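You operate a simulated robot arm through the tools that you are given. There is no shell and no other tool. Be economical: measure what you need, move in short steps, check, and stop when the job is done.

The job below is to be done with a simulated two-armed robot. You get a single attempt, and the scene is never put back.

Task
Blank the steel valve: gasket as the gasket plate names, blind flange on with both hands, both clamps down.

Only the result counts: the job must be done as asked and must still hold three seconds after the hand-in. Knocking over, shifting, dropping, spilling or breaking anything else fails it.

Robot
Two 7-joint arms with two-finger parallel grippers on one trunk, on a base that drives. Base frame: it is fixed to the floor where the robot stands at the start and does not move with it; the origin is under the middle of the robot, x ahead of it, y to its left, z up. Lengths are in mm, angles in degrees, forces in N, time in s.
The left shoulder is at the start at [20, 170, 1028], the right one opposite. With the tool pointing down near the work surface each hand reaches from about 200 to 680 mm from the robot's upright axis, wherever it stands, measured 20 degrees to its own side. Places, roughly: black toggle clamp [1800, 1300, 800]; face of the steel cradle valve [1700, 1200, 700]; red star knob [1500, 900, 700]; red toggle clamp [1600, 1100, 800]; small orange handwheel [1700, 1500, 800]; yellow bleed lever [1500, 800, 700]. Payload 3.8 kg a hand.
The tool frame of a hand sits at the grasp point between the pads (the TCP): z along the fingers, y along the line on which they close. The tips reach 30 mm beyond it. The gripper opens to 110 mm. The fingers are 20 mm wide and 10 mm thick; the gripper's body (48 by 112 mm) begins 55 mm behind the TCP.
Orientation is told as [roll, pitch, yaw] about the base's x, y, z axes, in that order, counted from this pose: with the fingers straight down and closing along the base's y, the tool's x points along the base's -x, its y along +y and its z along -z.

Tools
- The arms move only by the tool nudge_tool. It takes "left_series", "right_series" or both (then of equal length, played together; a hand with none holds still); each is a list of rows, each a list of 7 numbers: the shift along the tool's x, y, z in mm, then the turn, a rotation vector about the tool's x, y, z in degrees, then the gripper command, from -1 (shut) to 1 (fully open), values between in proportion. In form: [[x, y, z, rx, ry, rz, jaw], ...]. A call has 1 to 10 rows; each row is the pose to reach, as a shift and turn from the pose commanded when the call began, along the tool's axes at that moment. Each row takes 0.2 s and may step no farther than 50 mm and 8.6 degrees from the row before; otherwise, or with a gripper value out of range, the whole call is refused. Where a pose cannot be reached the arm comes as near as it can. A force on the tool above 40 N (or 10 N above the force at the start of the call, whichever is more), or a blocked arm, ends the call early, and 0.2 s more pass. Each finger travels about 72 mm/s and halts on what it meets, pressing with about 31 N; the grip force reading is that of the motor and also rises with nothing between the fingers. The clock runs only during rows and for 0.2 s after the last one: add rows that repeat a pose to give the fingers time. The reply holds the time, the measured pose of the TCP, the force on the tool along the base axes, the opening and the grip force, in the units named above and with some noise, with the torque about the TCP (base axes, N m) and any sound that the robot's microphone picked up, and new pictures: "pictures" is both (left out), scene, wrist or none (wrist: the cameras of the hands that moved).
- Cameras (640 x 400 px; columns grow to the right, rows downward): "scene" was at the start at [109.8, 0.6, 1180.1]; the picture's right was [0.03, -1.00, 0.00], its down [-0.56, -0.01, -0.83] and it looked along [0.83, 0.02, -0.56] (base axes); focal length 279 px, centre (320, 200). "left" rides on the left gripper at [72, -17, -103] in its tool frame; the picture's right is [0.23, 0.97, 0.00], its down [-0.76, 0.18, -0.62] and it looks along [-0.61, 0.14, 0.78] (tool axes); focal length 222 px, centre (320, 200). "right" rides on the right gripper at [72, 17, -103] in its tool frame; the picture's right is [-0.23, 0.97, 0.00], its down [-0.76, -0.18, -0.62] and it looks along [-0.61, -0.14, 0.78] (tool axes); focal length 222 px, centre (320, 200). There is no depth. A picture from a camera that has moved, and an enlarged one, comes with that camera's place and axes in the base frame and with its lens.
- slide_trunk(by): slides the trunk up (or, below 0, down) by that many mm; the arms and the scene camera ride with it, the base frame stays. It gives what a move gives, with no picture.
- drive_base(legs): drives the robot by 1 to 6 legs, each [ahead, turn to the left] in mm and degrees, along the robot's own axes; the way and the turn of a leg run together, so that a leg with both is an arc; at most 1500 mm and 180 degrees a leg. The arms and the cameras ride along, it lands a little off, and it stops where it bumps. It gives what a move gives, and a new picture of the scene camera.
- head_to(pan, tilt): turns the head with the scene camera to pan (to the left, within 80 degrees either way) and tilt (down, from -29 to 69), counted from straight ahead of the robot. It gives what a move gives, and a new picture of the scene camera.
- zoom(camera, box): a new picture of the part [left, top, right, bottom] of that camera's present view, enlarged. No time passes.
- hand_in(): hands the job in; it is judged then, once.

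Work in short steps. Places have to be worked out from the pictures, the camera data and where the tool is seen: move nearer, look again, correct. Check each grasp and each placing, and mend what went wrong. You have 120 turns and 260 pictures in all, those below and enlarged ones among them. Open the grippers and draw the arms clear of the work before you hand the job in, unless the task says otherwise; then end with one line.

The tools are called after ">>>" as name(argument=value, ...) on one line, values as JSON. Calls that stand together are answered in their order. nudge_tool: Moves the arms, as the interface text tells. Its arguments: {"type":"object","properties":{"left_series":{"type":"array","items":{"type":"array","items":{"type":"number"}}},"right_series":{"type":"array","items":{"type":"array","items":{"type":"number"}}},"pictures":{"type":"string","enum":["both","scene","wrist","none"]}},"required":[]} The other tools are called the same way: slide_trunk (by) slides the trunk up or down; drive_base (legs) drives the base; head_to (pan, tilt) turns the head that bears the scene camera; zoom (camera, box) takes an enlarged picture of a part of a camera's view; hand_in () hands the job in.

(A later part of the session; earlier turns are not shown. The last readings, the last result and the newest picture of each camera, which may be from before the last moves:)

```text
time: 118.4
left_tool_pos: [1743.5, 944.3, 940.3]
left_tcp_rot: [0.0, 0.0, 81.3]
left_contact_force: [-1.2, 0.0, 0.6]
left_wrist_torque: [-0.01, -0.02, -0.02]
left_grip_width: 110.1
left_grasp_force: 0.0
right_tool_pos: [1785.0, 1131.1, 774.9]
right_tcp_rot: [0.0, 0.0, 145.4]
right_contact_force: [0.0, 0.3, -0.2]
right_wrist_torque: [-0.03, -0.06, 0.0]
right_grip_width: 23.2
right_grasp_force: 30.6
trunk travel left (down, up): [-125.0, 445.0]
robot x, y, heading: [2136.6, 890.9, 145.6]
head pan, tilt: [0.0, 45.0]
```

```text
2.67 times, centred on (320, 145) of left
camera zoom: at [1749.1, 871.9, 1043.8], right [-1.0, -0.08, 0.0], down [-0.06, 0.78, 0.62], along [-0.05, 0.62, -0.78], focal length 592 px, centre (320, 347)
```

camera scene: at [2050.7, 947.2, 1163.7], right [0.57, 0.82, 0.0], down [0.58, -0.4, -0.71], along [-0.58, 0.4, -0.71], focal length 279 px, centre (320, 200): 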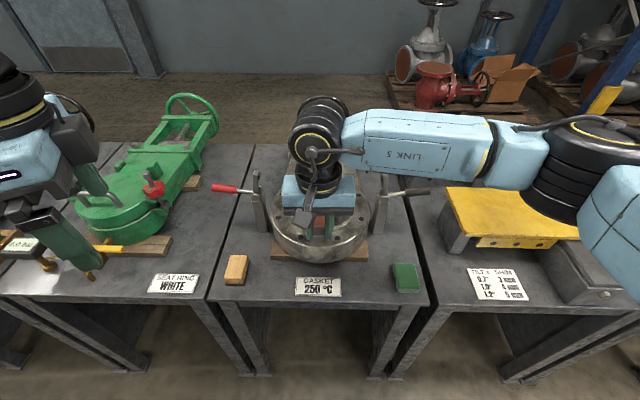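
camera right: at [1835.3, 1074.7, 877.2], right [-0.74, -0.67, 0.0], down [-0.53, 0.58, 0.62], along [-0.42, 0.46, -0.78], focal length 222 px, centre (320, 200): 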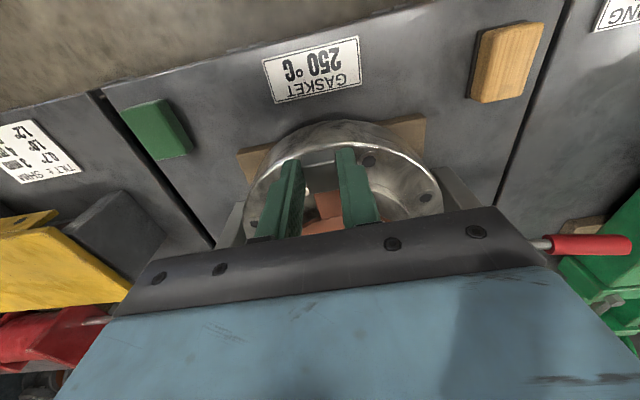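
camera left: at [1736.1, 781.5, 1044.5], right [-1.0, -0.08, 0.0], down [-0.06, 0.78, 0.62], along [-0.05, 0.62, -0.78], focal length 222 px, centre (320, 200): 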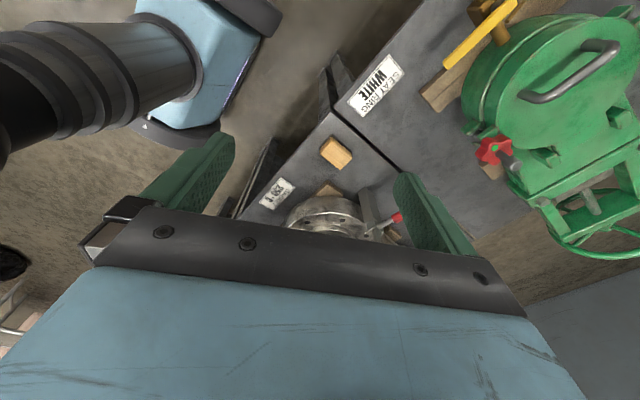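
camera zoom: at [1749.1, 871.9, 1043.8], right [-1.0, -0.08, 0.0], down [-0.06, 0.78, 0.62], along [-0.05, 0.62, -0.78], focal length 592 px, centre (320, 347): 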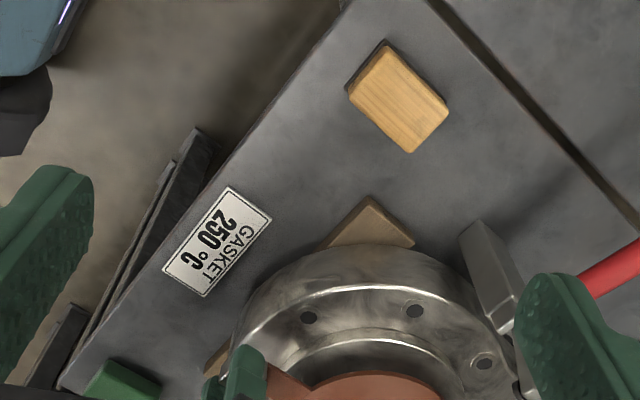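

Views agree on flange ring z≈704, raised face ≈710, centre ≈ (1690, 1196). I shift 3 mm ahead and lower further, watching the force.

>>> nudge_tool(right_series=[[-3, 0, 8, 0, 0, 0, -1], [-3, 0, 16, 0, 0, 0, -1], [-3, 0, 23, 0, 0, 0, -1]], pictures="none")

>>> zoom(camera="left", box=[200, 90, 440, 240])

```text
time: 119.2
left_tool_pos: [1743.8, 943.9, 941.1]
left_tcp_rot: [0.0, 0.0, 81.3]
left_contact_force: [-0.7, 0.2, -0.6]
left_wrist_torque: [0.0, 0.01, 0.0]
left_grip_width: 110.2
left_grasp_force: 0.1
right_tool_pos: [1782.6, 1131.6, 753.4]
right_tcp_rot: [0.0, -0.2, 145.3]
right_contact_force: [1.0, 0.2, 5.0]
right_wrist_torque: [0.52, 0.7, -0.06]
right_grip_width: 22.9
right_grasp_force: 31.4
trunk travel left (down, up): [-125.0, 445.0]
robot x, y, heading: [2136.4, 894.1, 145.3]
head pan, tilt: [0.0, 45.0]
```

```text
2.67 times, centred on (320, 165) of left
camera zoom: at [1749.4, 870.8, 1044.2], right [-1.0, -0.08, 0.0], down [-0.06, 0.78, 0.62], along [-0.05, 0.62, -0.78], focal length 592 px, centre (320, 293)
```

zoom: 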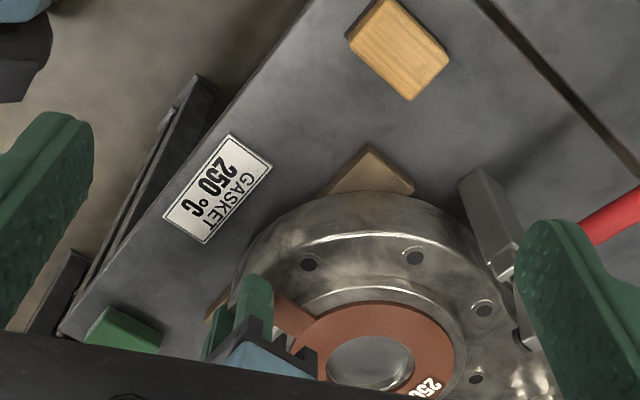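

The gasket touched down (5 N at z 753) and looks concentric with the raised face. I release it and lift away.

>>> nudge_tool(right_series=[[0, 0, 0, 0, 0, 0, -0.3], [0, 0, 0, 0, 0, 0, -0.1], [0, 0, -5, 0, 0, 0, 0], [0, 0, -40, 0, 0, 0, 0], [20, 0, -80, 0, 0, 0, 0], [50, 0, -110, 0, 0, 0, 0], [90, 0, -130, 0, 0, 0, 0]], pictures="wrist")

>>> zoom(camera="left", box=[200, 90, 440, 240])

```text
time: 120.8
left_tool_pos: [1743.2, 944.4, 939.7]
left_tcp_rot: [0.0, 0.0, 81.3]
left_contact_force: [-0.9, -0.2, -0.2]
left_wrist_torque: [0.01, -0.02, 0.0]
left_grip_width: 109.8
left_grasp_force: 0.0
right_tool_pos: [1857.5, 1080.2, 882.5]
right_tcp_rot: [-0.1, 0.0, 145.3]
right_contact_force: [0.2, -0.1, 0.3]
right_wrist_torque: [0.0, 0.0, 0.01]
right_grip_width: 54.9
right_grasp_force: 0.1
trunk travel left (down, up): [-125.0, 445.0]
robot x, y, heading: [2132.8, 888.3, 145.5]
head pan, tilt: [0.0, 45.0]
camera right: at [1908.3, 1024.9, 984.9], right [-0.74, -0.67, 0.0], down [-0.53, 0.58, 0.62], along [-0.42, 0.46, -0.78], focal length 222 px, centre (320, 200)
```

right: 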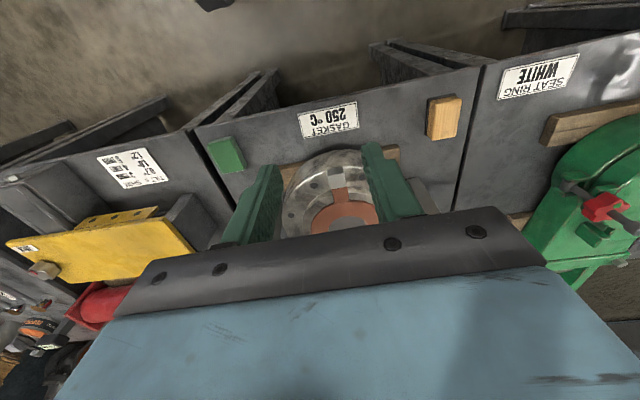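

```text
2.67 times, centred on (320, 165) of left
camera zoom: at [1749.2, 870.8, 1044.0], right [-1.0, -0.08, 0.0], down [-0.06, 0.78, 0.62], along [-0.05, 0.62, -0.78], focal length 592 px, centre (320, 293)
```

zoom: 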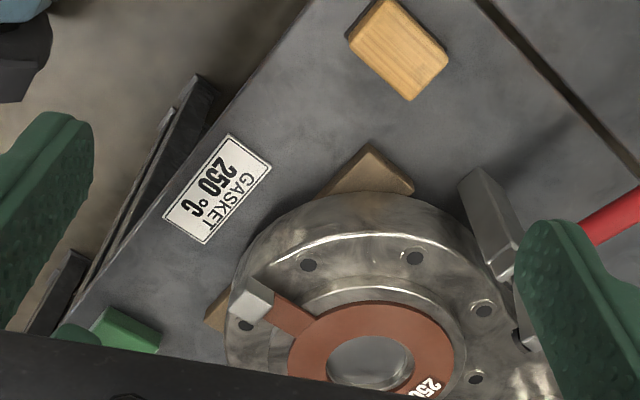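

Gasket sits well. I turn the left hand back straight and spread the right hand aside, then return to the parts table for the flange.

>>> nudge_tool(left_series=[[0, 0, -20, 0, 0, -8, 1], [0, 0, -40, 0, 0, -16, 1], [0, 0, -60, 0, 0, -24, 1], [0, 0, -60, 0, 0, -32, 1], [0, 0, -60, 0, 0, -40, 1], [0, 0, -60, 0, 0, -48, 1], [0, 0, -60, 0, 0, -56, 1], [0, 0, -60, 0, 0, -64, 1]], right_series=[[0, -20, -30, 0, 0, 0, 0], [0, -50, -60, 0, 0, 0, 0], [0, -80, -90, 0, 0, 0, 0], [0, -110, -120, 0, 0, 0, 0], [0, -140, -120, 0, 0, 0, 0], [0, -140, -120, 0, 0, 0, 0], [0, -140, -120, 0, 0, 0, 0], [0, -140, -120, 0, 0, 0, 0]], pictures="scene")

```text
time: 122.6
left_tool_pos: [1743.8, 943.6, 1000.5]
left_tcp_rot: [0.1, 0.0, 145.5]
left_contact_force: [-0.6, 0.5, 0.4]
left_wrist_torque: [-0.02, 0.01, -0.01]
left_grip_width: 109.7
left_grasp_force: 0.0
right_tool_pos: [1937.9, 1196.4, 1001.8]
right_tcp_rot: [0.0, -0.1, 145.4]
right_contact_force: [0.1, 0.8, 0.9]
right_wrist_torque: [0.0, 0.02, 0.03]
right_grip_width: 55.0
right_grasp_force: 0.0
trunk travel left (down, up): [-125.0, 445.0]
robot x, y, heading: [2133.4, 891.7, 145.3]
head pan, tilt: [0.0, 45.0]
camera scene: at [2050.8, 947.2, 1163.7], right [0.57, 0.82, 0.0], down [0.58, -0.4, -0.71], along [-0.58, 0.4, -0.71], focal length 279 px, centre (320, 200)
```

scene: 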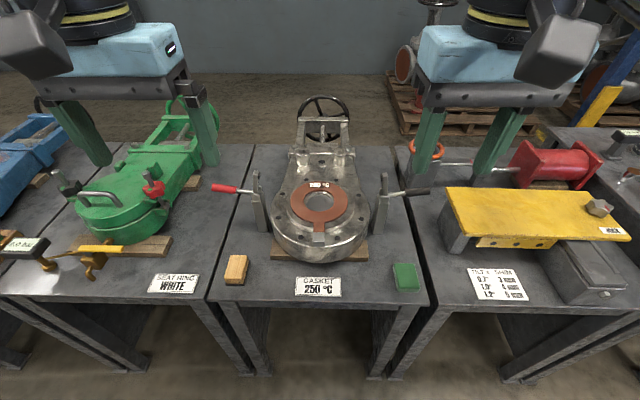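

A detailed reference of the valve, gasket and clamps now, while unobstructed.

>>> zoom(camera="scene", box=[205, 140, 435, 270])

```text
2.78 times, centred on (320, 205) of scene
camera zoom: at [2050.8, 947.2, 1163.7], right [0.57, 0.82, 0.0], down [0.58, -0.4, -0.71], along [-0.58, 0.4, -0.71], focal length 778 px, centre (320, 186)
```

zoom: 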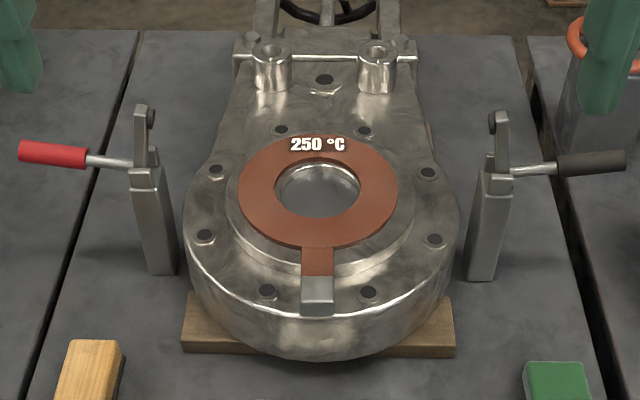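

The gasket may sit a few mm too far ahead; I zoom closer to judge.

>>> zoom(camera="scene", box=[275, 175, 365, 230])

```text
7.11 times, centred on (320, 202) of scene
camera zoom: at [2050.8, 947.2, 1163.7], right [0.57, 0.82, 0.0], down [0.58, -0.4, -0.71], along [-0.58, 0.4, -0.71], focal length 1987 px, centre (320, 182)
```

zoom: 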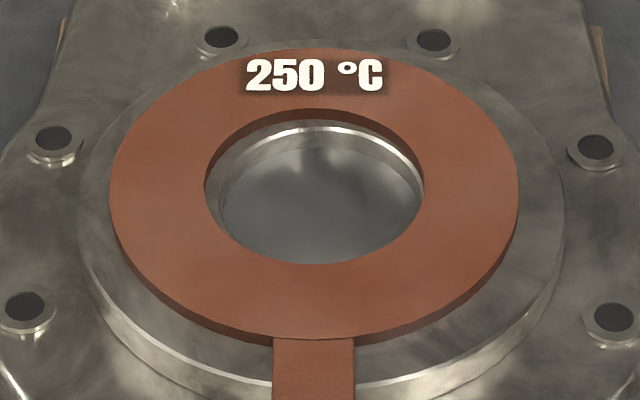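

Gasket is about 4 mm too far ahead and 2 mm left. I re-grip the tab block and pull it back accordingly.

>>> nudge_tool(right_series=[[0, 35, 30, 0, 0, 0, 0], [0, 70, 60, 0, 0, 0, 0], [0, 105, 90, 0, 0, 0, 0], [0, 140, 120, 0, 0, 0, 0], [-40, 140, 140, 0, 0, 0, 0], [-70, 140, 170, 0, 0, 0, 0], [-90, 140, 210, 0, 0, 0, 0], [-90, 140, 235, 0, 0, 0, 0], [-90, 140, 249, 0, 0, 0, 0], [-90, 140, 249, 0, 0, 0, 0]], left_series=[[0, 30, 0, 0, 0, 0, 1], [0, 60, 0, 0, 0, 0, 1], [0, 60, 0, 0, 0, 0, 1], [0, 60, 0, 0, 0, 0, 1], [0, 60, 0, 0, 0, 0, 1], [0, 60, 0, 0, 0, 0, 1], [0, 60, 0, 0, 0, 0, 1], [0, 60, 0, 0, 0, 0, 1], [0, 60, 0, 0, 0, 0, 1], [0, 60, 0, 0, 0, 0, 1]], pictures="none")

>>> nudge_tool(right_series=[[0, 0, 0, 0, 0, 0, -1], [0, 0, 0, 0, 0, 0, -1], [0, 0, 0, 0, 0, 0, -1], [2, -1, 0, 0, 0, 0, -1], [4.5, -2, 0, 0, 0, 0, -1], [4.5, -2, 0, 0, 0, 0, -1]], pictures="none")

>>> nudge_tool(right_series=[[0, 0, 0, 0, 0, 0, -0.3], [0, 0, 0, 0, 0, 0, 0], [0, 0, -5, 0, 0, 0, 0], [0, 0, -40, 0, 0, 0, 0], [20, 0, -80, 0, 0, 0, 0], [50, 0, -110, 0, 0, 0, 0], [90, 0, -130, 0, 0, 0, 0], [90, -40, -150, 0, 0, 0, 0], [90, -80, -180, 0, 0, 0, 0], [90, -120, -210, 0, 0, 0, 0]], pictures="none")

>>> zoom(camera="scene", box=[275, 175, 365, 230])

```text
time: 124.8
left_tool_pos: [1708.9, 894.7, 1001.2]
left_tcp_rot: [-0.1, 0.0, 145.2]
left_contact_force: [-0.5, 1.1, 1.0]
left_wrist_torque: [0.0, 0.04, 0.0]
left_grip_width: 110.0
left_grasp_force: 0.2
right_tool_pos: [1782.6, 1131.9, 753.2]
right_tcp_rot: [0.1, -0.1, 145.4]
right_contact_force: [-0.4, -0.5, 1.1]
right_wrist_torque: [0.01, -0.01, 0.01]
right_grip_width: 55.0
right_grasp_force: 0.0
trunk travel left (down, up): [-125.0, 445.0]
robot x, y, heading: [2133.7, 889.4, 145.2]
head pan, tilt: [0.0, 45.0]
```

```text
time: 126.2
left_tool_pos: [1708.7, 895.1, 1000.1]
left_tcp_rot: [-0.1, 0.0, 145.3]
left_contact_force: [0.3, -0.3, 0.1]
left_wrist_torque: [-0.03, 0.0, 0.01]
left_grip_width: 110.0
left_grasp_force: 0.1
right_tool_pos: [1787.3, 1130.6, 754.0]
right_tcp_rot: [0.0, 0.0, 145.5]
right_contact_force: [-0.5, -0.8, 0.2]
right_wrist_torque: [-0.01, -0.04, -0.01]
right_grip_width: 23.3
right_grasp_force: 31.1
trunk travel left (down, up): [-125.0, 445.0]
robot x, y, heading: [2136.6, 893.9, 145.1]
head pan, tilt: [0.0, 45.0]
```

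```text
time: 128.4
left_tool_pos: [1708.9, 895.4, 1001.7]
left_tcp_rot: [0.0, -0.1, 145.2]
left_contact_force: [0.9, -0.7, 0.0]
left_wrist_torque: [0.0, 0.04, 0.02]
left_grip_width: 110.1
left_grasp_force: 0.1
right_tool_pos: [1929.8, 1178.5, 963.2]
right_tcp_rot: [-0.1, 0.0, 145.4]
right_contact_force: [-0.4, 0.7, -0.4]
right_wrist_torque: [-0.01, 0.01, -0.03]
right_grip_width: 54.8
right_grasp_force: 0.1
trunk travel left (down, up): [-125.0, 445.0]
robot x, y, heading: [2136.2, 888.3, 145.2]
head pan, tilt: [0.0, 45.0]
```

```text
7.11 times, centred on (320, 202) of scene
camera zoom: at [2051.2, 947.4, 1163.7], right [0.57, 0.82, 0.0], down [0.58, -0.4, -0.71], along [-0.58, 0.4, -0.71], focal length 1987 px, centre (320, 182)
```

zoom: 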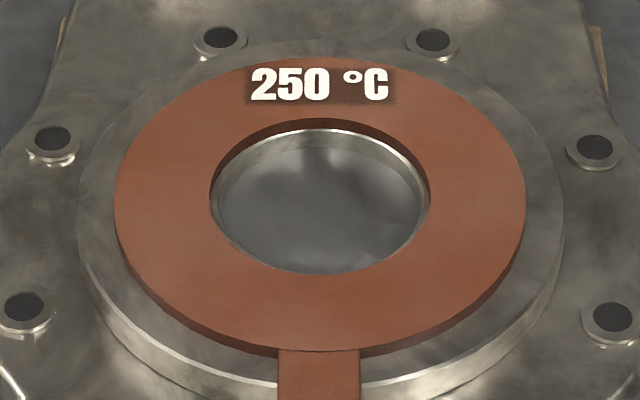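

Gasket now concentric. I raise the trunk and drive back to the parts table for the flange.

>>> slide_trunk(by=100)

>>> drive_base(legs=[[0, -92.5], [-1500, 0], [-95, 0], [0, 91.2]])

```text
time: 129.7
left_tool_pos: [1708.4, 894.8, 1101.2]
left_tcp_rot: [0.0, 0.0, 145.3]
left_contact_force: [-0.7, 1.0, -1.2]
left_wrist_torque: [-0.03, 0.01, -0.03]
left_grip_width: 110.0
left_grasp_force: 0.1
right_tool_pos: [1929.4, 1178.9, 1062.2]
right_tcp_rot: [0.0, -0.1, 145.4]
right_contact_force: [0.6, -0.6, -0.2]
right_wrist_torque: [0.01, 0.0, 0.0]
right_grip_width: 55.0
right_grasp_force: 0.0
trunk travel left (down, up): [-225.0, 345.0]
robot x, y, heading: [2135.8, 891.4, 145.5]
head pan, tilt: [0.0, 45.0]
```

```text
time: 145.7
left_tool_pos: [741.8, -368.3, 1101.7]
left_tcp_rot: [0.0, -0.1, 144.7]
left_contact_force: [0.1, -0.1, 0.1]
left_wrist_torque: [0.03, -0.03, 0.02]
left_grip_width: 110.0
left_grasp_force: 0.2
right_tool_pos: [965.5, -87.5, 1063.8]
right_tcp_rot: [0.0, 0.0, 144.7]
right_contact_force: [0.4, 0.1, -0.1]
right_wrist_torque: [-0.01, 0.01, 0.0]
right_grip_width: 55.0
right_grasp_force: 0.0
trunk travel left (down, up): [-225.0, 345.0]
robot x, y, heading: [1171.5, -376.6, 144.7]
head pan, tilt: [0.0, 45.0]
camera scene: at [1084.3, -320.0, 1263.7], right [0.58, 0.82, 0.0], down [0.58, -0.41, -0.71], along [-0.58, 0.41, -0.71], focal length 279 px, centre (320, 200)
```

scene: 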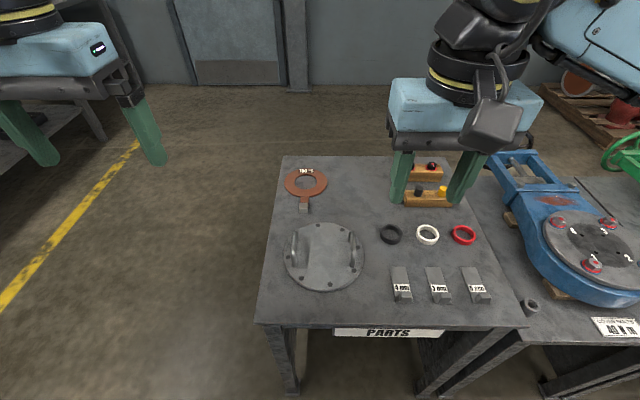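

Good position. I zoom on the flange to locate the handles.

>>> zoom(camera="scene", box=[270, 205, 380, 300])

```text
4.21 times, centred on (325, 252) of scene
camera zoom: at [1084.3, -320.0, 1263.7], right [0.58, 0.82, 0.0], down [0.58, -0.41, -0.71], along [-0.58, 0.41, -0.71], focal length 1177 px, centre (299, -21)
```

zoom: 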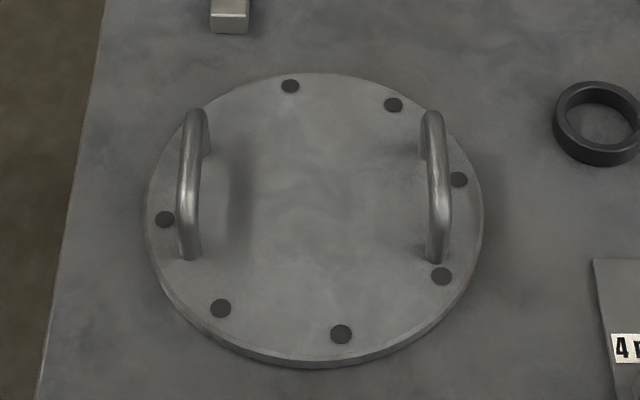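

Both hands go on the two handles (spacing ≈126 mm, lying along my heading). I lower the trunk and bring both hands to hover above, slightly spread, jaws half open.

>>> slide_trunk(by=-100)

>>> nudge_tool(left_series=[[-20, -30, 20, 0, 0, 0, 0.5], [-40, -60, 40, 0, 0, 0, 0], [-60, -90, 60, 0, 0, 0, 0], [-80, -120, 80, 0, 0, 0, 0], [-100, -150, 100, 0, 0, 0, 0], [-120, -170, 130, 0, 0, 0, 0]], right_series=[[-24, 7, 15, 0, 0, 0, 0], [-48, 14, 30, 0, 0, 0, 0], [-72, 21, 45, 0, 0, 0, 0], [-96, 28, 60, 0, 0, 0, 0], [-120, 35, 75, 0, 0, 0, 0], [-140, 38, 92, 0, 0, 0, 0]])

```text
time: 147.1
left_tool_pos: [742.3, -367.9, 1000.7]
left_tcp_rot: [-0.1, 0.0, 144.7]
left_contact_force: [0.0, 0.6, 0.3]
left_wrist_torque: [0.01, -0.04, -0.01]
left_grip_width: 110.3
left_grasp_force: 0.1
right_tool_pos: [965.6, -86.3, 964.3]
right_tcp_rot: [0.0, -0.1, 144.8]
right_contact_force: [-0.3, -0.1, 0.2]
right_wrist_torque: [0.01, -0.01, -0.04]
right_grip_width: 55.1
right_grasp_force: 0.0
trunk travel left (down, up): [-125.0, 445.0]
robot x, y, heading: [1169.7, -378.8, 144.6]
head pan, tilt: [0.0, 45.0]
```

```text
time: 148.4
left_tool_pos: [742.8, -160.0, 870.4]
left_tcp_rot: [0.0, 0.0, 144.7]
left_contact_force: [-0.1, 1.0, -0.8]
left_wrist_torque: [0.01, 0.01, 0.01]
left_grip_width: 55.2
left_grasp_force: 0.0
right_tool_pos: [828.6, -36.1, 870.0]
right_tcp_rot: [0.0, 0.0, 144.9]
right_contact_force: [-0.5, 1.0, 0.0]
right_wrist_torque: [0.02, 0.01, 0.01]
right_grip_width: 54.9
right_grasp_force: 0.0
trunk travel left (down, up): [-125.0, 445.0]
robot x, y, heading: [1166.3, -377.7, 144.5]
head pan, tilt: [0.0, 45.0]
camera scene: at [1084.1, -319.6, 1163.6], right [0.58, 0.82, 0.0], down [0.58, -0.41, -0.71], along [-0.58, 0.41, -0.71], focal length 279 px, centre (320, 200)
camera right: at [878.6, -91.9, 972.8], right [-0.75, -0.66, 0.0], down [-0.52, 0.58, 0.62], along [-0.41, 0.47, -0.78], focal length 222 px, centre (320, 200)
camera left: at [811.3, -187.1, 973.1], right [-0.38, -0.93, 0.0], down [-0.72, 0.29, 0.62], along [-0.58, 0.23, -0.78], focal length 222 px, centre (320, 200)
```

scene: 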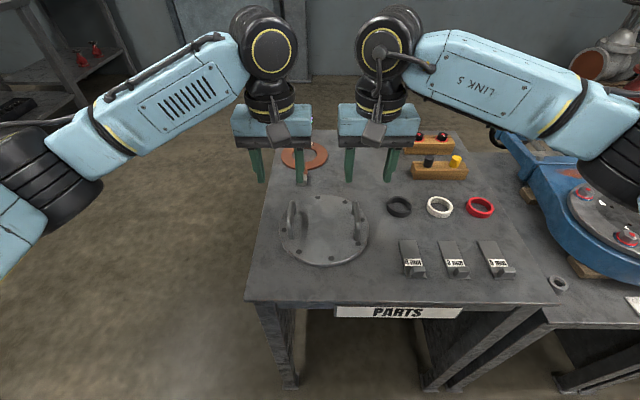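
right: 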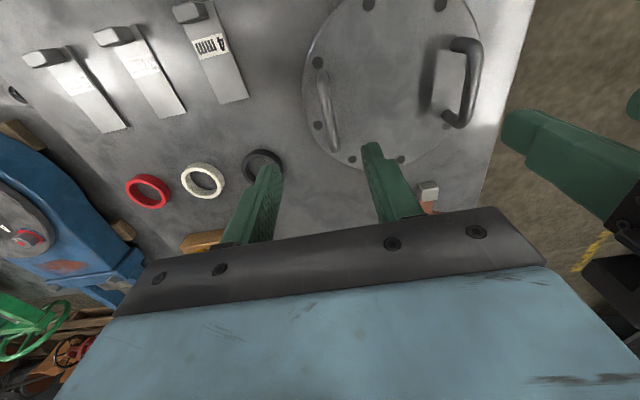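
left: 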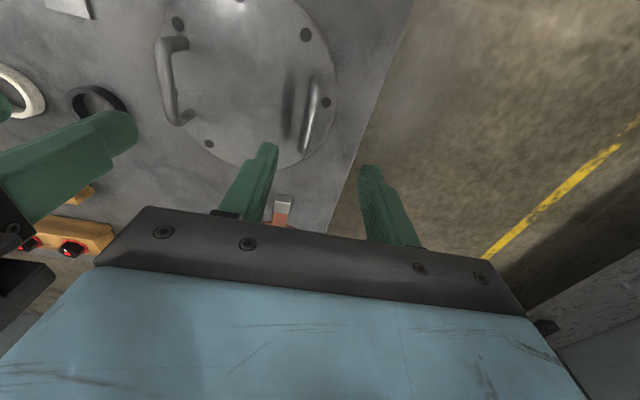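

Triangulated handles: left (748, −150), right (826, −46). I align both hands and descend to just above the bars.

>>> nudge_tool(left_series=[[-1, -6, 25, 0, 0, 0, 0], [-1, -11, 50, 0, 0, 0, 0], [-1, -11, 68, 0, 0, 0, 0]], right_series=[[2, 5, 25, 0, 0, 0, 0], [4, 10, 50, 0, 0, 0, 0], [4, 10, 68, 0, 0, 0, 0]])

```text
time: 149.2
left_tool_pos: [748.2, -151.1, 802.1]
left_tcp_rot: [0.0, 0.0, 144.8]
left_contact_force: [0.0, -0.7, 0.3]
left_wrist_torque: [0.03, 0.02, -0.01]
left_grip_width: 55.1
left_grasp_force: 0.0
right_tool_pos: [826.7, -47.6, 803.7]
right_tcp_rot: [-0.1, -0.1, 144.8]
right_contact_force: [-0.5, -0.6, -0.6]
right_wrist_torque: [-0.02, 0.0, 0.0]
right_grip_width: 54.9
right_grasp_force: 0.0
trunk travel left (down, up): [-125.0, 445.0]
robot x, y, heading: [1166.1, -378.3, 144.6]
head pan, tilt: [0.0, 45.0]
camera scene: at [1084.3, -319.9, 1163.7], right [0.58, 0.82, 0.0], down [0.58, -0.41, -0.71], along [-0.58, 0.41, -0.71], focal length 279 px, centre (320, 200)
camera right: at [876.0, -103.7, 905.6], right [-0.75, -0.66, 0.0], down [-0.52, 0.58, 0.62], along [-0.41, 0.47, -0.78], focal length 222 px, centre (320, 200)
camera left: at [817.0, -178.1, 905.4], right [-0.38, -0.93, 0.0], down [-0.72, 0.29, 0.62], along [-0.58, 0.23, -0.78], focal length 222 px, centre (320, 200)
```

scene: 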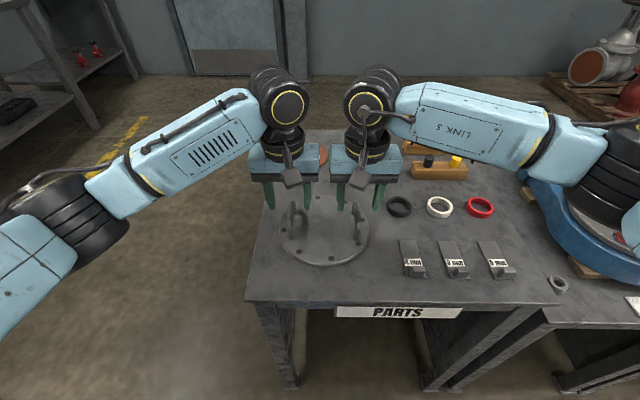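
right: 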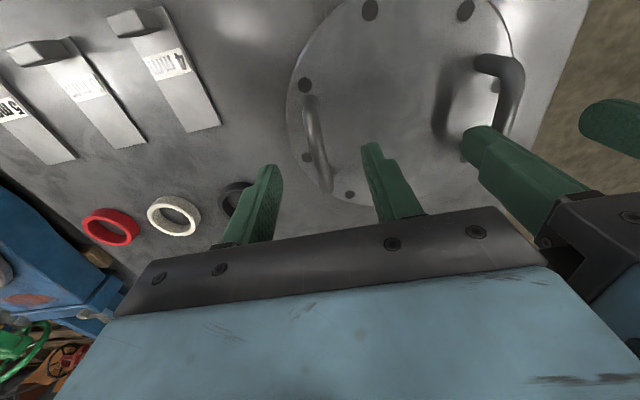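
left: 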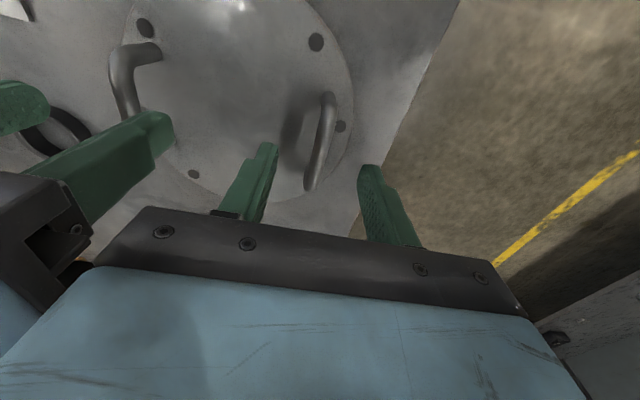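

Bars are centred between the fingers laterally; hands should shift ~6 mm toward me. I descend to z≈756 with both.

>>> nudge_tool(left_series=[[6, -1, 12, 0, 0, 0, 0], [6, -1, 30, 0, 0, 0, 0], [6, -1, 46, 0, 0, 0, 0]], right_series=[[6, -1, 12, 0, 0, 0, 0], [6, -1, 30, 0, 0, 0, 0], [6, -1, 48, 0, 0, 0, 0]])

```text
time: 150.1
left_tool_pos: [753.1, -153.2, 757.1]
left_tcp_rot: [-0.1, -0.1, 144.8]
left_contact_force: [-0.1, 0.0, -0.4]
left_wrist_torque: [0.01, 0.01, 0.02]
left_grip_width: 54.8
left_grasp_force: 0.0
right_tool_pos: [831.5, -49.3, 755.4]
right_tcp_rot: [0.0, -0.1, 144.7]
right_contact_force: [-0.6, 0.5, -0.5]
right_wrist_torque: [-0.01, -0.01, 0.01]
right_grip_width: 55.0
right_grasp_force: 0.1
trunk travel left (down, up): [-125.0, 445.0]
robot x, y, heading: [1169.0, -377.8, 144.6]
head pan, tilt: [0.0, 45.0]
camera scene: at [1084.3, -319.9, 1163.7], right [0.58, 0.82, 0.0], down [0.58, -0.41, -0.71], along [-0.58, 0.41, -0.71], focal length 279 px, centre (320, 200)
camera right: at [881.2, -105.2, 857.4], right [-0.75, -0.66, 0.0], down [-0.52, 0.58, 0.62], along [-0.41, 0.47, -0.78], focal length 222 px, centre (320, 200)
camera left: at [821.6, -180.1, 860.1], right [-0.38, -0.93, 0.0], down [-0.72, 0.29, 0.62], along [-0.58, 0.23, -0.78], focal length 222 px, centre (320, 200)
```

scene: 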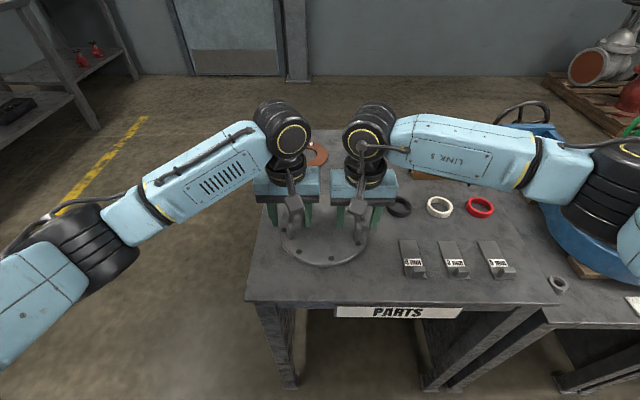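
right: 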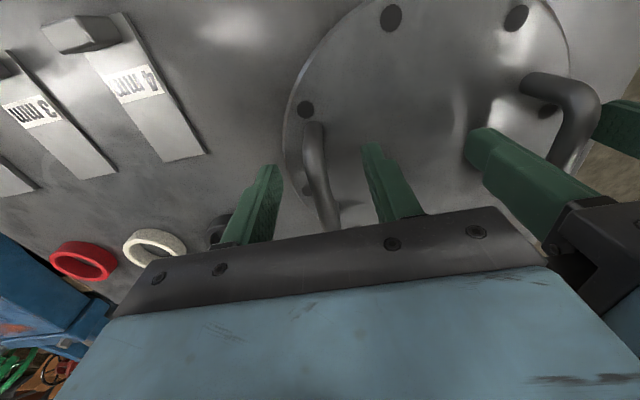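
left: 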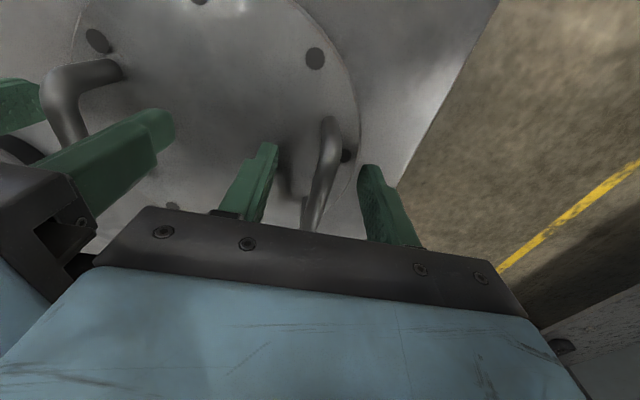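

Both bars are between the fingers with no contact. I close both grippers.

>>> nudge_tool(left_series=[[0, 0, 0, 0, 0, 0, -0.5], [0, 0, 0, 0, 0, 0, -1], [0, 0, 0, 0, 0, 0, -1], [0, 0, 0, 0, 0, 0, -1]], right_series=[[0, 0, 0, 0, 0, 0, -0.5], [0, 0, 0, 0, 0, 0, -1], [0, 0, 0, 0, 0, 0, -1], [0, 0, 0, 0, 0, 0, -1]], pictures="wrist")

```text
time: 151.1
left_tool_pos: [751.2, -153.6, 757.6]
left_tcp_rot: [0.1, 0.0, 144.8]
left_contact_force: [-3.4, -13.0, 1.2]
left_wrist_torque: [-0.05, 0.15, -0.48]
left_grip_width: 12.0
left_grasp_force: 31.3
right_tool_pos: [832.9, -48.9, 755.6]
right_tcp_rot: [-0.1, -0.1, 144.6]
right_contact_force: [0.9, 8.0, 0.1]
right_wrist_torque: [-0.11, -0.17, -0.49]
right_grip_width: 11.7
right_grasp_force: 31.1
trunk travel left (down, up): [-125.0, 445.0]
robot x, y, heading: [1169.1, -378.1, 144.6]
head pan, tilt: [0.0, 45.0]
camera right: at [881.1, -105.1, 857.3], right [-0.75, -0.66, 0.0], down [-0.52, 0.58, 0.62], along [-0.41, 0.47, -0.78], focal length 222 px, centre (320, 200)
camera left: at [821.0, -181.0, 860.2], right [-0.38, -0.93, 0.0], down [-0.72, 0.3, 0.62], along [-0.58, 0.23, -0.78], focal length 222 px, centre (320, 200)
```

right: 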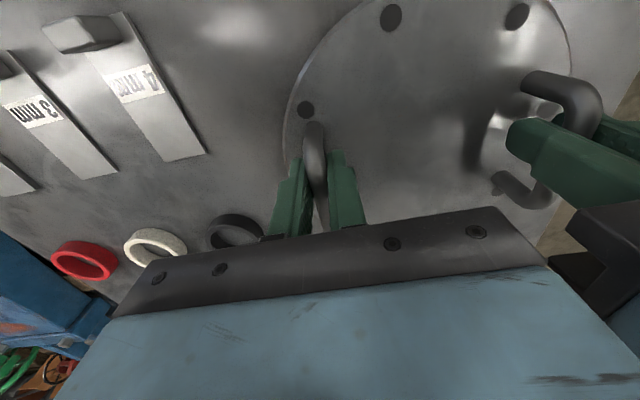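
left: 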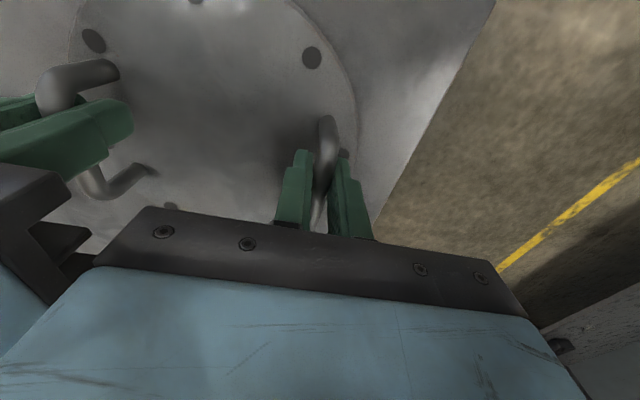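

Both handles gripped (12 mm each). I lift both hands together gently.

>>> nudge_tool(left_series=[[0, 1, -3, 0, 0, 0, -1], [0, 1, -10, 0, 0, 0, -1], [0, 1, -20, 0, 0, 0, -1]], right_series=[[0, 0, -3, 0, 0, 0, -1], [0, 0, -10, 0, 0, 0, -1], [0, 0, -20, 0, 0, 0, -1]], pictures="scene")

```text
time: 151.8
left_tool_pos: [750.2, -153.9, 776.0]
left_tcp_rot: [0.1, 0.2, 144.7]
left_contact_force: [-2.0, -9.5, -12.5]
left_wrist_torque: [-0.51, -0.53, -0.24]
left_grip_width: 11.7
left_grasp_force: 30.3
right_tool_pos: [831.2, -49.2, 774.1]
right_tcp_rot: [0.0, 0.0, 144.7]
right_contact_force: [2.5, 10.3, -12.8]
right_wrist_torque: [0.25, 0.27, -0.28]
right_grip_width: 11.7
right_grasp_force: 30.5
trunk travel left (down, up): [-125.0, 445.0]
robot x, y, heading: [1169.2, -377.4, 144.8]
head pan, tilt: [0.0, 45.0]
camera scene: at [1083.2, -319.0, 1163.4], right [0.58, 0.82, 0.0], down [0.58, -0.41, -0.71], along [-0.58, 0.41, -0.71], focal length 279 px, centre (320, 200)
```

scene: 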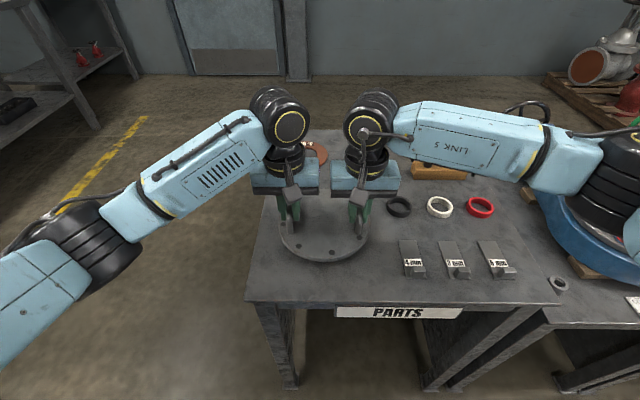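

The flange is up, 12.6 N per hand. I raise the trunk 150 mm and drive to the valve.

>>> slide_trunk(by=150)

>>> drive_base(legs=[[0, -90.9], [1500, 0], [84, 0], [0, 91.2]])

```text
time: 153.6
left_tool_pos: [751.1, -153.6, 925.9]
left_tcp_rot: [0.2, 0.1, 144.8]
left_contact_force: [-4.7, -16.0, -12.1]
left_wrist_torque: [-0.17, -0.06, -0.37]
left_grip_width: 11.7
left_grasp_force: 30.9
right_tool_pos: [831.4, -49.5, 923.3]
right_tcp_rot: [-0.1, 0.0, 144.7]
right_contact_force: [3.3, 16.3, -11.5]
right_wrist_torque: [-0.11, -0.17, -0.47]
right_grip_width: 11.8
right_grasp_force: 31.5
trunk travel left (down, up): [-275.0, 295.0]
robot x, y, heading: [1170.5, -378.2, 145.0]
head pan, tilt: [0.0, 45.0]
```

```text
time: 169.4
left_tool_pos: [1661.3, 1135.8, 927.0]
left_tcp_rot: [0.1, 0.1, 146.0]
left_contact_force: [-8.2, -17.8, -12.7]
left_wrist_torque: [-0.23, -0.11, -0.26]
left_grip_width: 11.5
left_grasp_force: 31.2
right_tool_pos: [1738.3, 1242.5, 923.5]
right_tcp_rot: [-0.2, 0.0, 145.9]
right_contact_force: [8.0, 17.7, -11.3]
right_wrist_torque: [-0.01, -0.19, -0.27]
right_grip_width: 11.9
right_grasp_force: 30.7
trunk travel left (down, up): [-275.0, 295.0]
robot x, y, heading: [2084.5, 920.5, 145.9]
head pan, tilt: [0.0, 45.0]
camera scene: at [1996.6, 978.1, 1313.5], right [0.56, 0.83, 0.0], down [0.59, -0.4, -0.71], along [-0.59, 0.39, -0.71], focal length 279 px, centre (320, 200)
```

scene: 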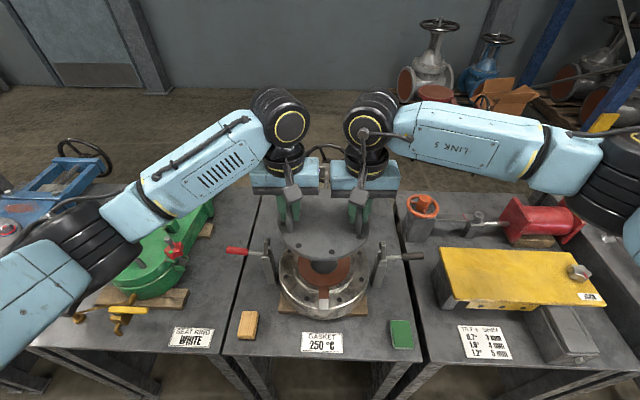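

Nicely arrived: TCP midpoint (1700, 1189) vs face centre (1694, 1195). I zoom to measure the flange's position relative to the valve.

>>> zoom(camera="scene", box=[240, 195, 400, 325])

>>> zoom(camera="left", box=[0, 0, 640, 400])

>>> zoom(camera="right", box=[0, 0, 640, 400])

```text
3.08 times, centred on (320, 260) of scene
camera zoom: at [1996.6, 978.1, 1313.5], right [0.56, 0.83, 0.0], down [0.59, -0.4, -0.71], along [-0.59, 0.39, -0.71], focal length 860 px, centre (320, 15)
```

zoom: 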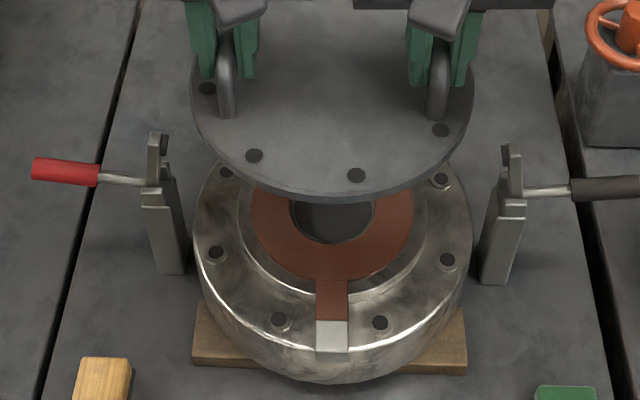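

```text
1.00 times, centred on (320, 200) of left (not enlarged: the box is as wide or as high as the picture)
camera zoom: at [1731.1, 1110.2, 1029.8], right [-0.36, -0.93, 0.0], down [-0.73, 0.28, 0.62], along [-0.58, 0.22, -0.78], focal length 222 px, centre (320, 200)
```

zoom: 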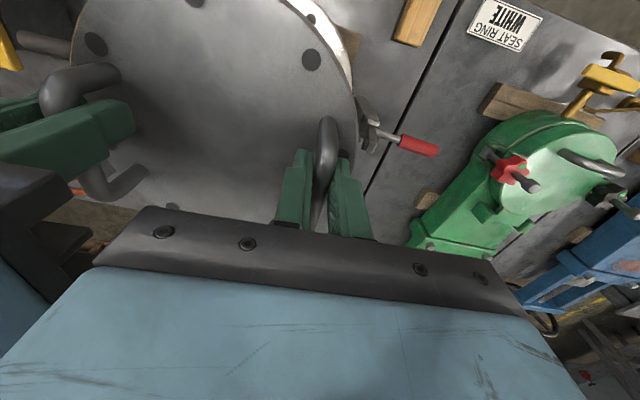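

```text
1.00 times, centred on (320, 200) of right (not enlarged: the box is as wide or as high as the picture)
camera zoom: at [1789.2, 1187.8, 1026.5], right [-0.73, -0.68, 0.0], down [-0.53, 0.57, 0.62], along [-0.42, 0.46, -0.78], focal length 222 px, centre (320, 200)
```

zoom: 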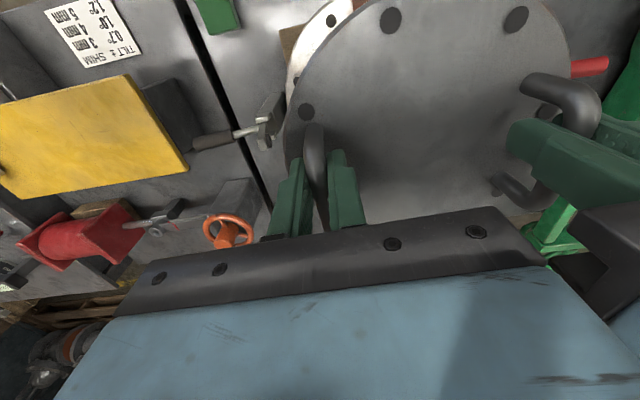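

Wrist and scene views agree: flange centre ≈ (1690, 1195), same as the valve centre. I descend with the trunk by 130 mm, keeping the hands synchronised.

>>> slide_trunk(by=-130)

>>> zoom(camera="scene", box=[240, 150, 400, 270])

```text
time: 171.0
left_tool_pos: [1662.1, 1135.8, 795.8]
left_tcp_rot: [0.0, 0.2, 146.0]
left_contact_force: [2.7, 0.3, -11.9]
left_wrist_torque: [-0.12, -0.21, -0.19]
left_grip_width: 11.7
left_grasp_force: 31.0
right_tool_pos: [1738.9, 1243.7, 794.5]
right_tcp_rot: [0.0, 0.0, 146.0]
right_contact_force: [-3.2, -0.9, -12.4]
right_wrist_torque: [-0.05, -0.09, -0.22]
right_grip_width: 11.8
right_grasp_force: 31.0
trunk travel left (down, up): [-145.0, 425.0]
robot x, y, heading: [2082.4, 919.9, 146.0]
head pan, tilt: [0.0, 45.0]
```

```text
3.33 times, centred on (320, 210) of scene
camera zoom: at [1997.0, 978.0, 1183.6], right [0.56, 0.83, 0.0], down [0.59, -0.4, -0.71], along [-0.59, 0.39, -0.71], focal length 932 px, centre (320, 167)
```

zoom: 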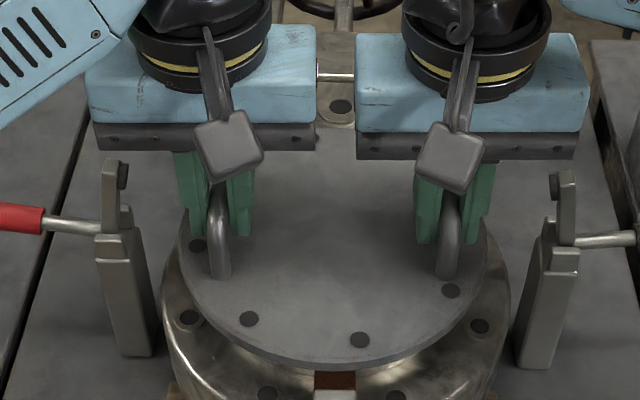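

Very close: valve centre is ~2 mm further ahead and ~1 mm right. I apply that and lower in small steps until contact.

>>> nudge_tool(left_series=[[-2, -1, 5, 0, 0, 0, -1], [-2, -1, 10, 0, 0, 0, -1], [-2, -1, 14, 0, 0, 0, -1]], right_series=[[-2, -1, 5, 0, 0, 0, -1], [-2, -1, 10, 0, 0, 0, -1], [-2, -1, 14, 0, 0, 0, -1]], pictures="none")

>>> zoom(camera="scene", box=[240, 150, 400, 270])

```text
time: 171.8
left_tool_pos: [1660.6, 1137.8, 783.1]
left_tcp_rot: [0.1, 0.2, 146.0]
left_contact_force: [5.3, -2.8, -13.2]
left_wrist_torque: [-0.04, -0.03, -0.31]
left_grip_width: 11.6
left_grasp_force: 31.0
right_tool_pos: [1738.3, 1244.1, 780.6]
right_tcp_rot: [-0.1, 0.2, 146.0]
right_contact_force: [-5.4, 2.0, -11.4]
right_wrist_torque: [-0.24, -0.17, -0.39]
right_grip_width: 11.7
right_grasp_force: 31.7
trunk travel left (down, up): [-145.0, 425.0]
robot x, y, heading: [2080.3, 923.2, 146.3]
head pan, tilt: [0.0, 45.0]
```

```text
3.33 times, centred on (320, 210) of scene
camera zoom: at [1996.9, 978.1, 1183.5], right [0.56, 0.83, 0.0], down [0.59, -0.4, -0.71], along [-0.59, 0.39, -0.71], focal length 932 px, centre (320, 167)
```

zoom: 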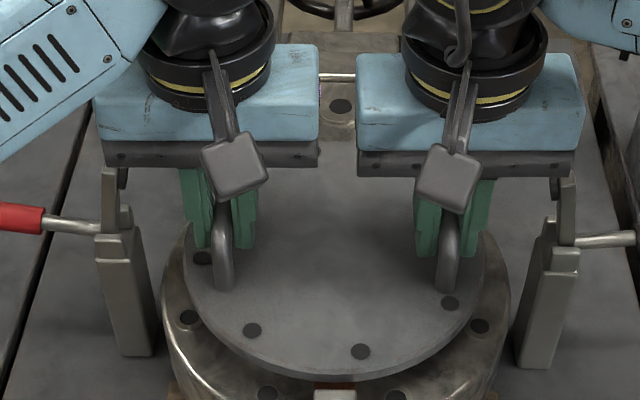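

Still concentric within ~1–2 mm. I nudge 1 mm right and lower to contact.

>>> nudge_tool(left_series=[[0, -1, 2, 0, 0, 0, -1], [0, -1, 4, 0, 0, 0, -1], [0, -1, 6, 0, 0, 0, -1], [0, -1, 8, 0, 0, 0, -1]], right_series=[[0, -1, 2, 0, 0, 0, -1], [0, -1, 4, 0, 0, 0, -1], [0, -1, 6, 0, 0, 0, -1], [0, -1, 8, 0, 0, 0, -1]], pictures="none")

>>> zoom(camera="scene", box=[240, 150, 400, 270])

```text
time: 172.8
left_tool_pos: [1661.0, 1137.4, 776.4]
left_tcp_rot: [0.0, -0.1, 146.1]
left_contact_force: [0.4, -3.0, -4.0]
left_wrist_torque: [0.22, 0.23, -0.2]
left_grip_width: 11.7
left_grasp_force: 31.2
right_tool_pos: [1737.5, 1244.9, 775.2]
right_tcp_rot: [0.1, -0.3, 146.1]
right_contact_force: [0.9, 3.7, 5.9]
right_wrist_torque: [0.34, 0.35, -0.14]
right_grip_width: 11.9
right_grasp_force: 30.5
trunk travel left (down, up): [-145.0, 425.0]
robot x, y, heading: [2082.6, 923.4, 145.9]
head pan, tilt: [0.0, 45.0]
```

```text
3.33 times, centred on (320, 210) of scene
camera zoom: at [1998.5, 977.2, 1184.0], right [0.56, 0.83, 0.0], down [0.59, -0.4, -0.71], along [-0.59, 0.4, -0.71], focal length 932 px, centre (320, 167)
```

zoom: 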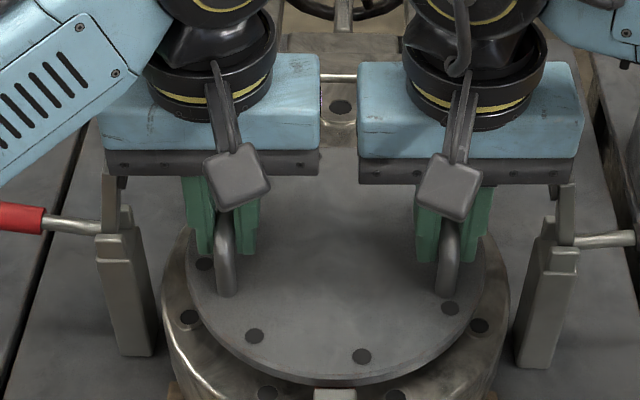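

Contact reached at z≈775, concentric within ~1 mm. I settle the left side the last bit, then check forces before release.

>>> nudge_tool(left_series=[[0, 0, 1, 0, 0, 0, -1], [0, 0, 2, 0, 0, 0, -1]], right_series=[[0, 0, 0, 0, 0, 0, -1], [0, 0, 0.5, 0, 0, 0, -1]], pictures="none")

```text
time: 173.4
left_tool_pos: [1661.9, 1138.7, 776.6]
left_tcp_rot: [0.1, -0.2, 146.1]
left_contact_force: [-5.0, -1.4, 16.4]
left_wrist_torque: [-0.34, -0.47, -0.26]
left_grip_width: 11.7
left_grasp_force: 30.3
right_tool_pos: [1738.8, 1244.5, 775.9]
right_tcp_rot: [0.0, -0.3, 146.0]
right_contact_force: [-1.9, 6.9, 16.3]
right_wrist_torque: [0.08, 0.11, -0.09]
right_grip_width: 11.5
right_grasp_force: 31.2
trunk travel left (down, up): [-145.0, 425.0]
robot x, y, heading: [2080.9, 922.5, 146.1]
head pan, tilt: [0.0, 45.0]
```

The flange rests on the gasket evenly. I open both grippers slightly and lift the hands straight up.

>>> nudge_tool(left_series=[[0, 0, -1, 0, 0, 0, -1], [0, 0, -1, 0, 0, 0, -0.4], [0, 0, -1, 0, 0, 0, -0.4], [0, 0, -20, 0, 0, 0, -0.4], [0, 0, -60, 0, 0, 0, -0.4], [0, 10, -100, 0, 0, 0, -0.4], [30, 40, -120, 0, 0, 0, -0.4], [70, 60, -130, 0, 0, 0, -0.4]], right_series=[[0, 0, -1, 0, 0, 0, -1], [0, 0, -1, 0, 0, 0, -0.4], [0, 0, -1, 0, 0, 0, -0.4], [0, 0, -20, 0, 0, 0, -0.4], [0, 0, -60, 0, 0, 0, -0.4], [0, -10, -100, 0, 0, 0, -0.4], [30, -40, -120, 0, 0, 0, -0.4], [70, -60, -130, 0, 0, 0, -0.4]], pictures="scene")

>>> zoom(camera="scene", box=[220, 140, 420, 275])

```text
time: 175.2
left_tool_pos: [1687.3, 1049.0, 903.1]
left_tcp_rot: [0.1, 0.1, 146.0]
left_contact_force: [0.6, 0.1, -1.1]
left_wrist_torque: [-0.01, 0.07, -0.02]
left_grip_width: 32.8
left_grasp_force: 0.0
right_tool_pos: [1833.1, 1255.1, 902.4]
right_tcp_rot: [-0.2, 0.0, 145.9]
right_contact_force: [0.4, 0.3, -0.7]
right_wrist_torque: [0.05, 0.01, 0.01]
right_grip_width: 33.1
right_grasp_force: 0.0
trunk travel left (down, up): [-145.0, 425.0]
robot x, y, heading: [2086.5, 923.2, 146.0]
head pan, tilt: [0.0, 45.0]
camera scene: at [1998.8, 976.8, 1183.7], right [0.56, 0.83, 0.0], down [0.59, -0.39, -0.71], along [-0.59, 0.4, -0.71], focal length 279 px, centre (320, 200)
```

scene: 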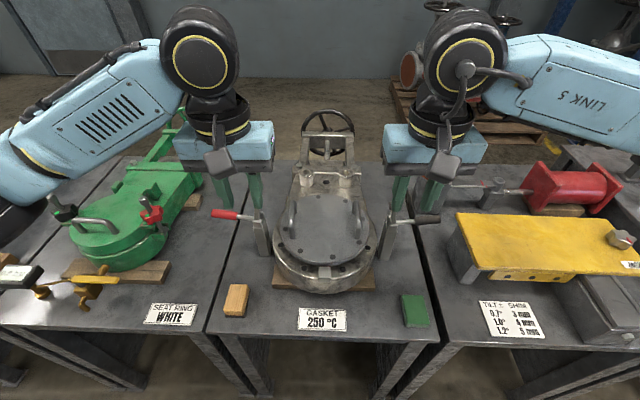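

```text
2.96 times, centred on (320, 208) of scene
camera zoom: at [1998.8, 976.8, 1183.7], right [0.56, 0.83, 0.0], down [0.59, -0.39, -0.71], along [-0.59, 0.4, -0.71], focal length 828 px, centre (320, 178)
```

zoom: 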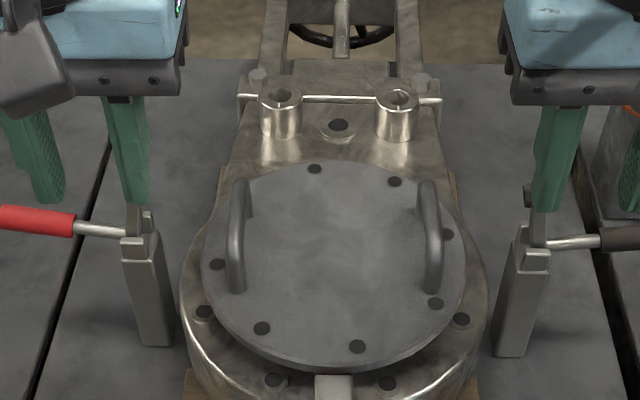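

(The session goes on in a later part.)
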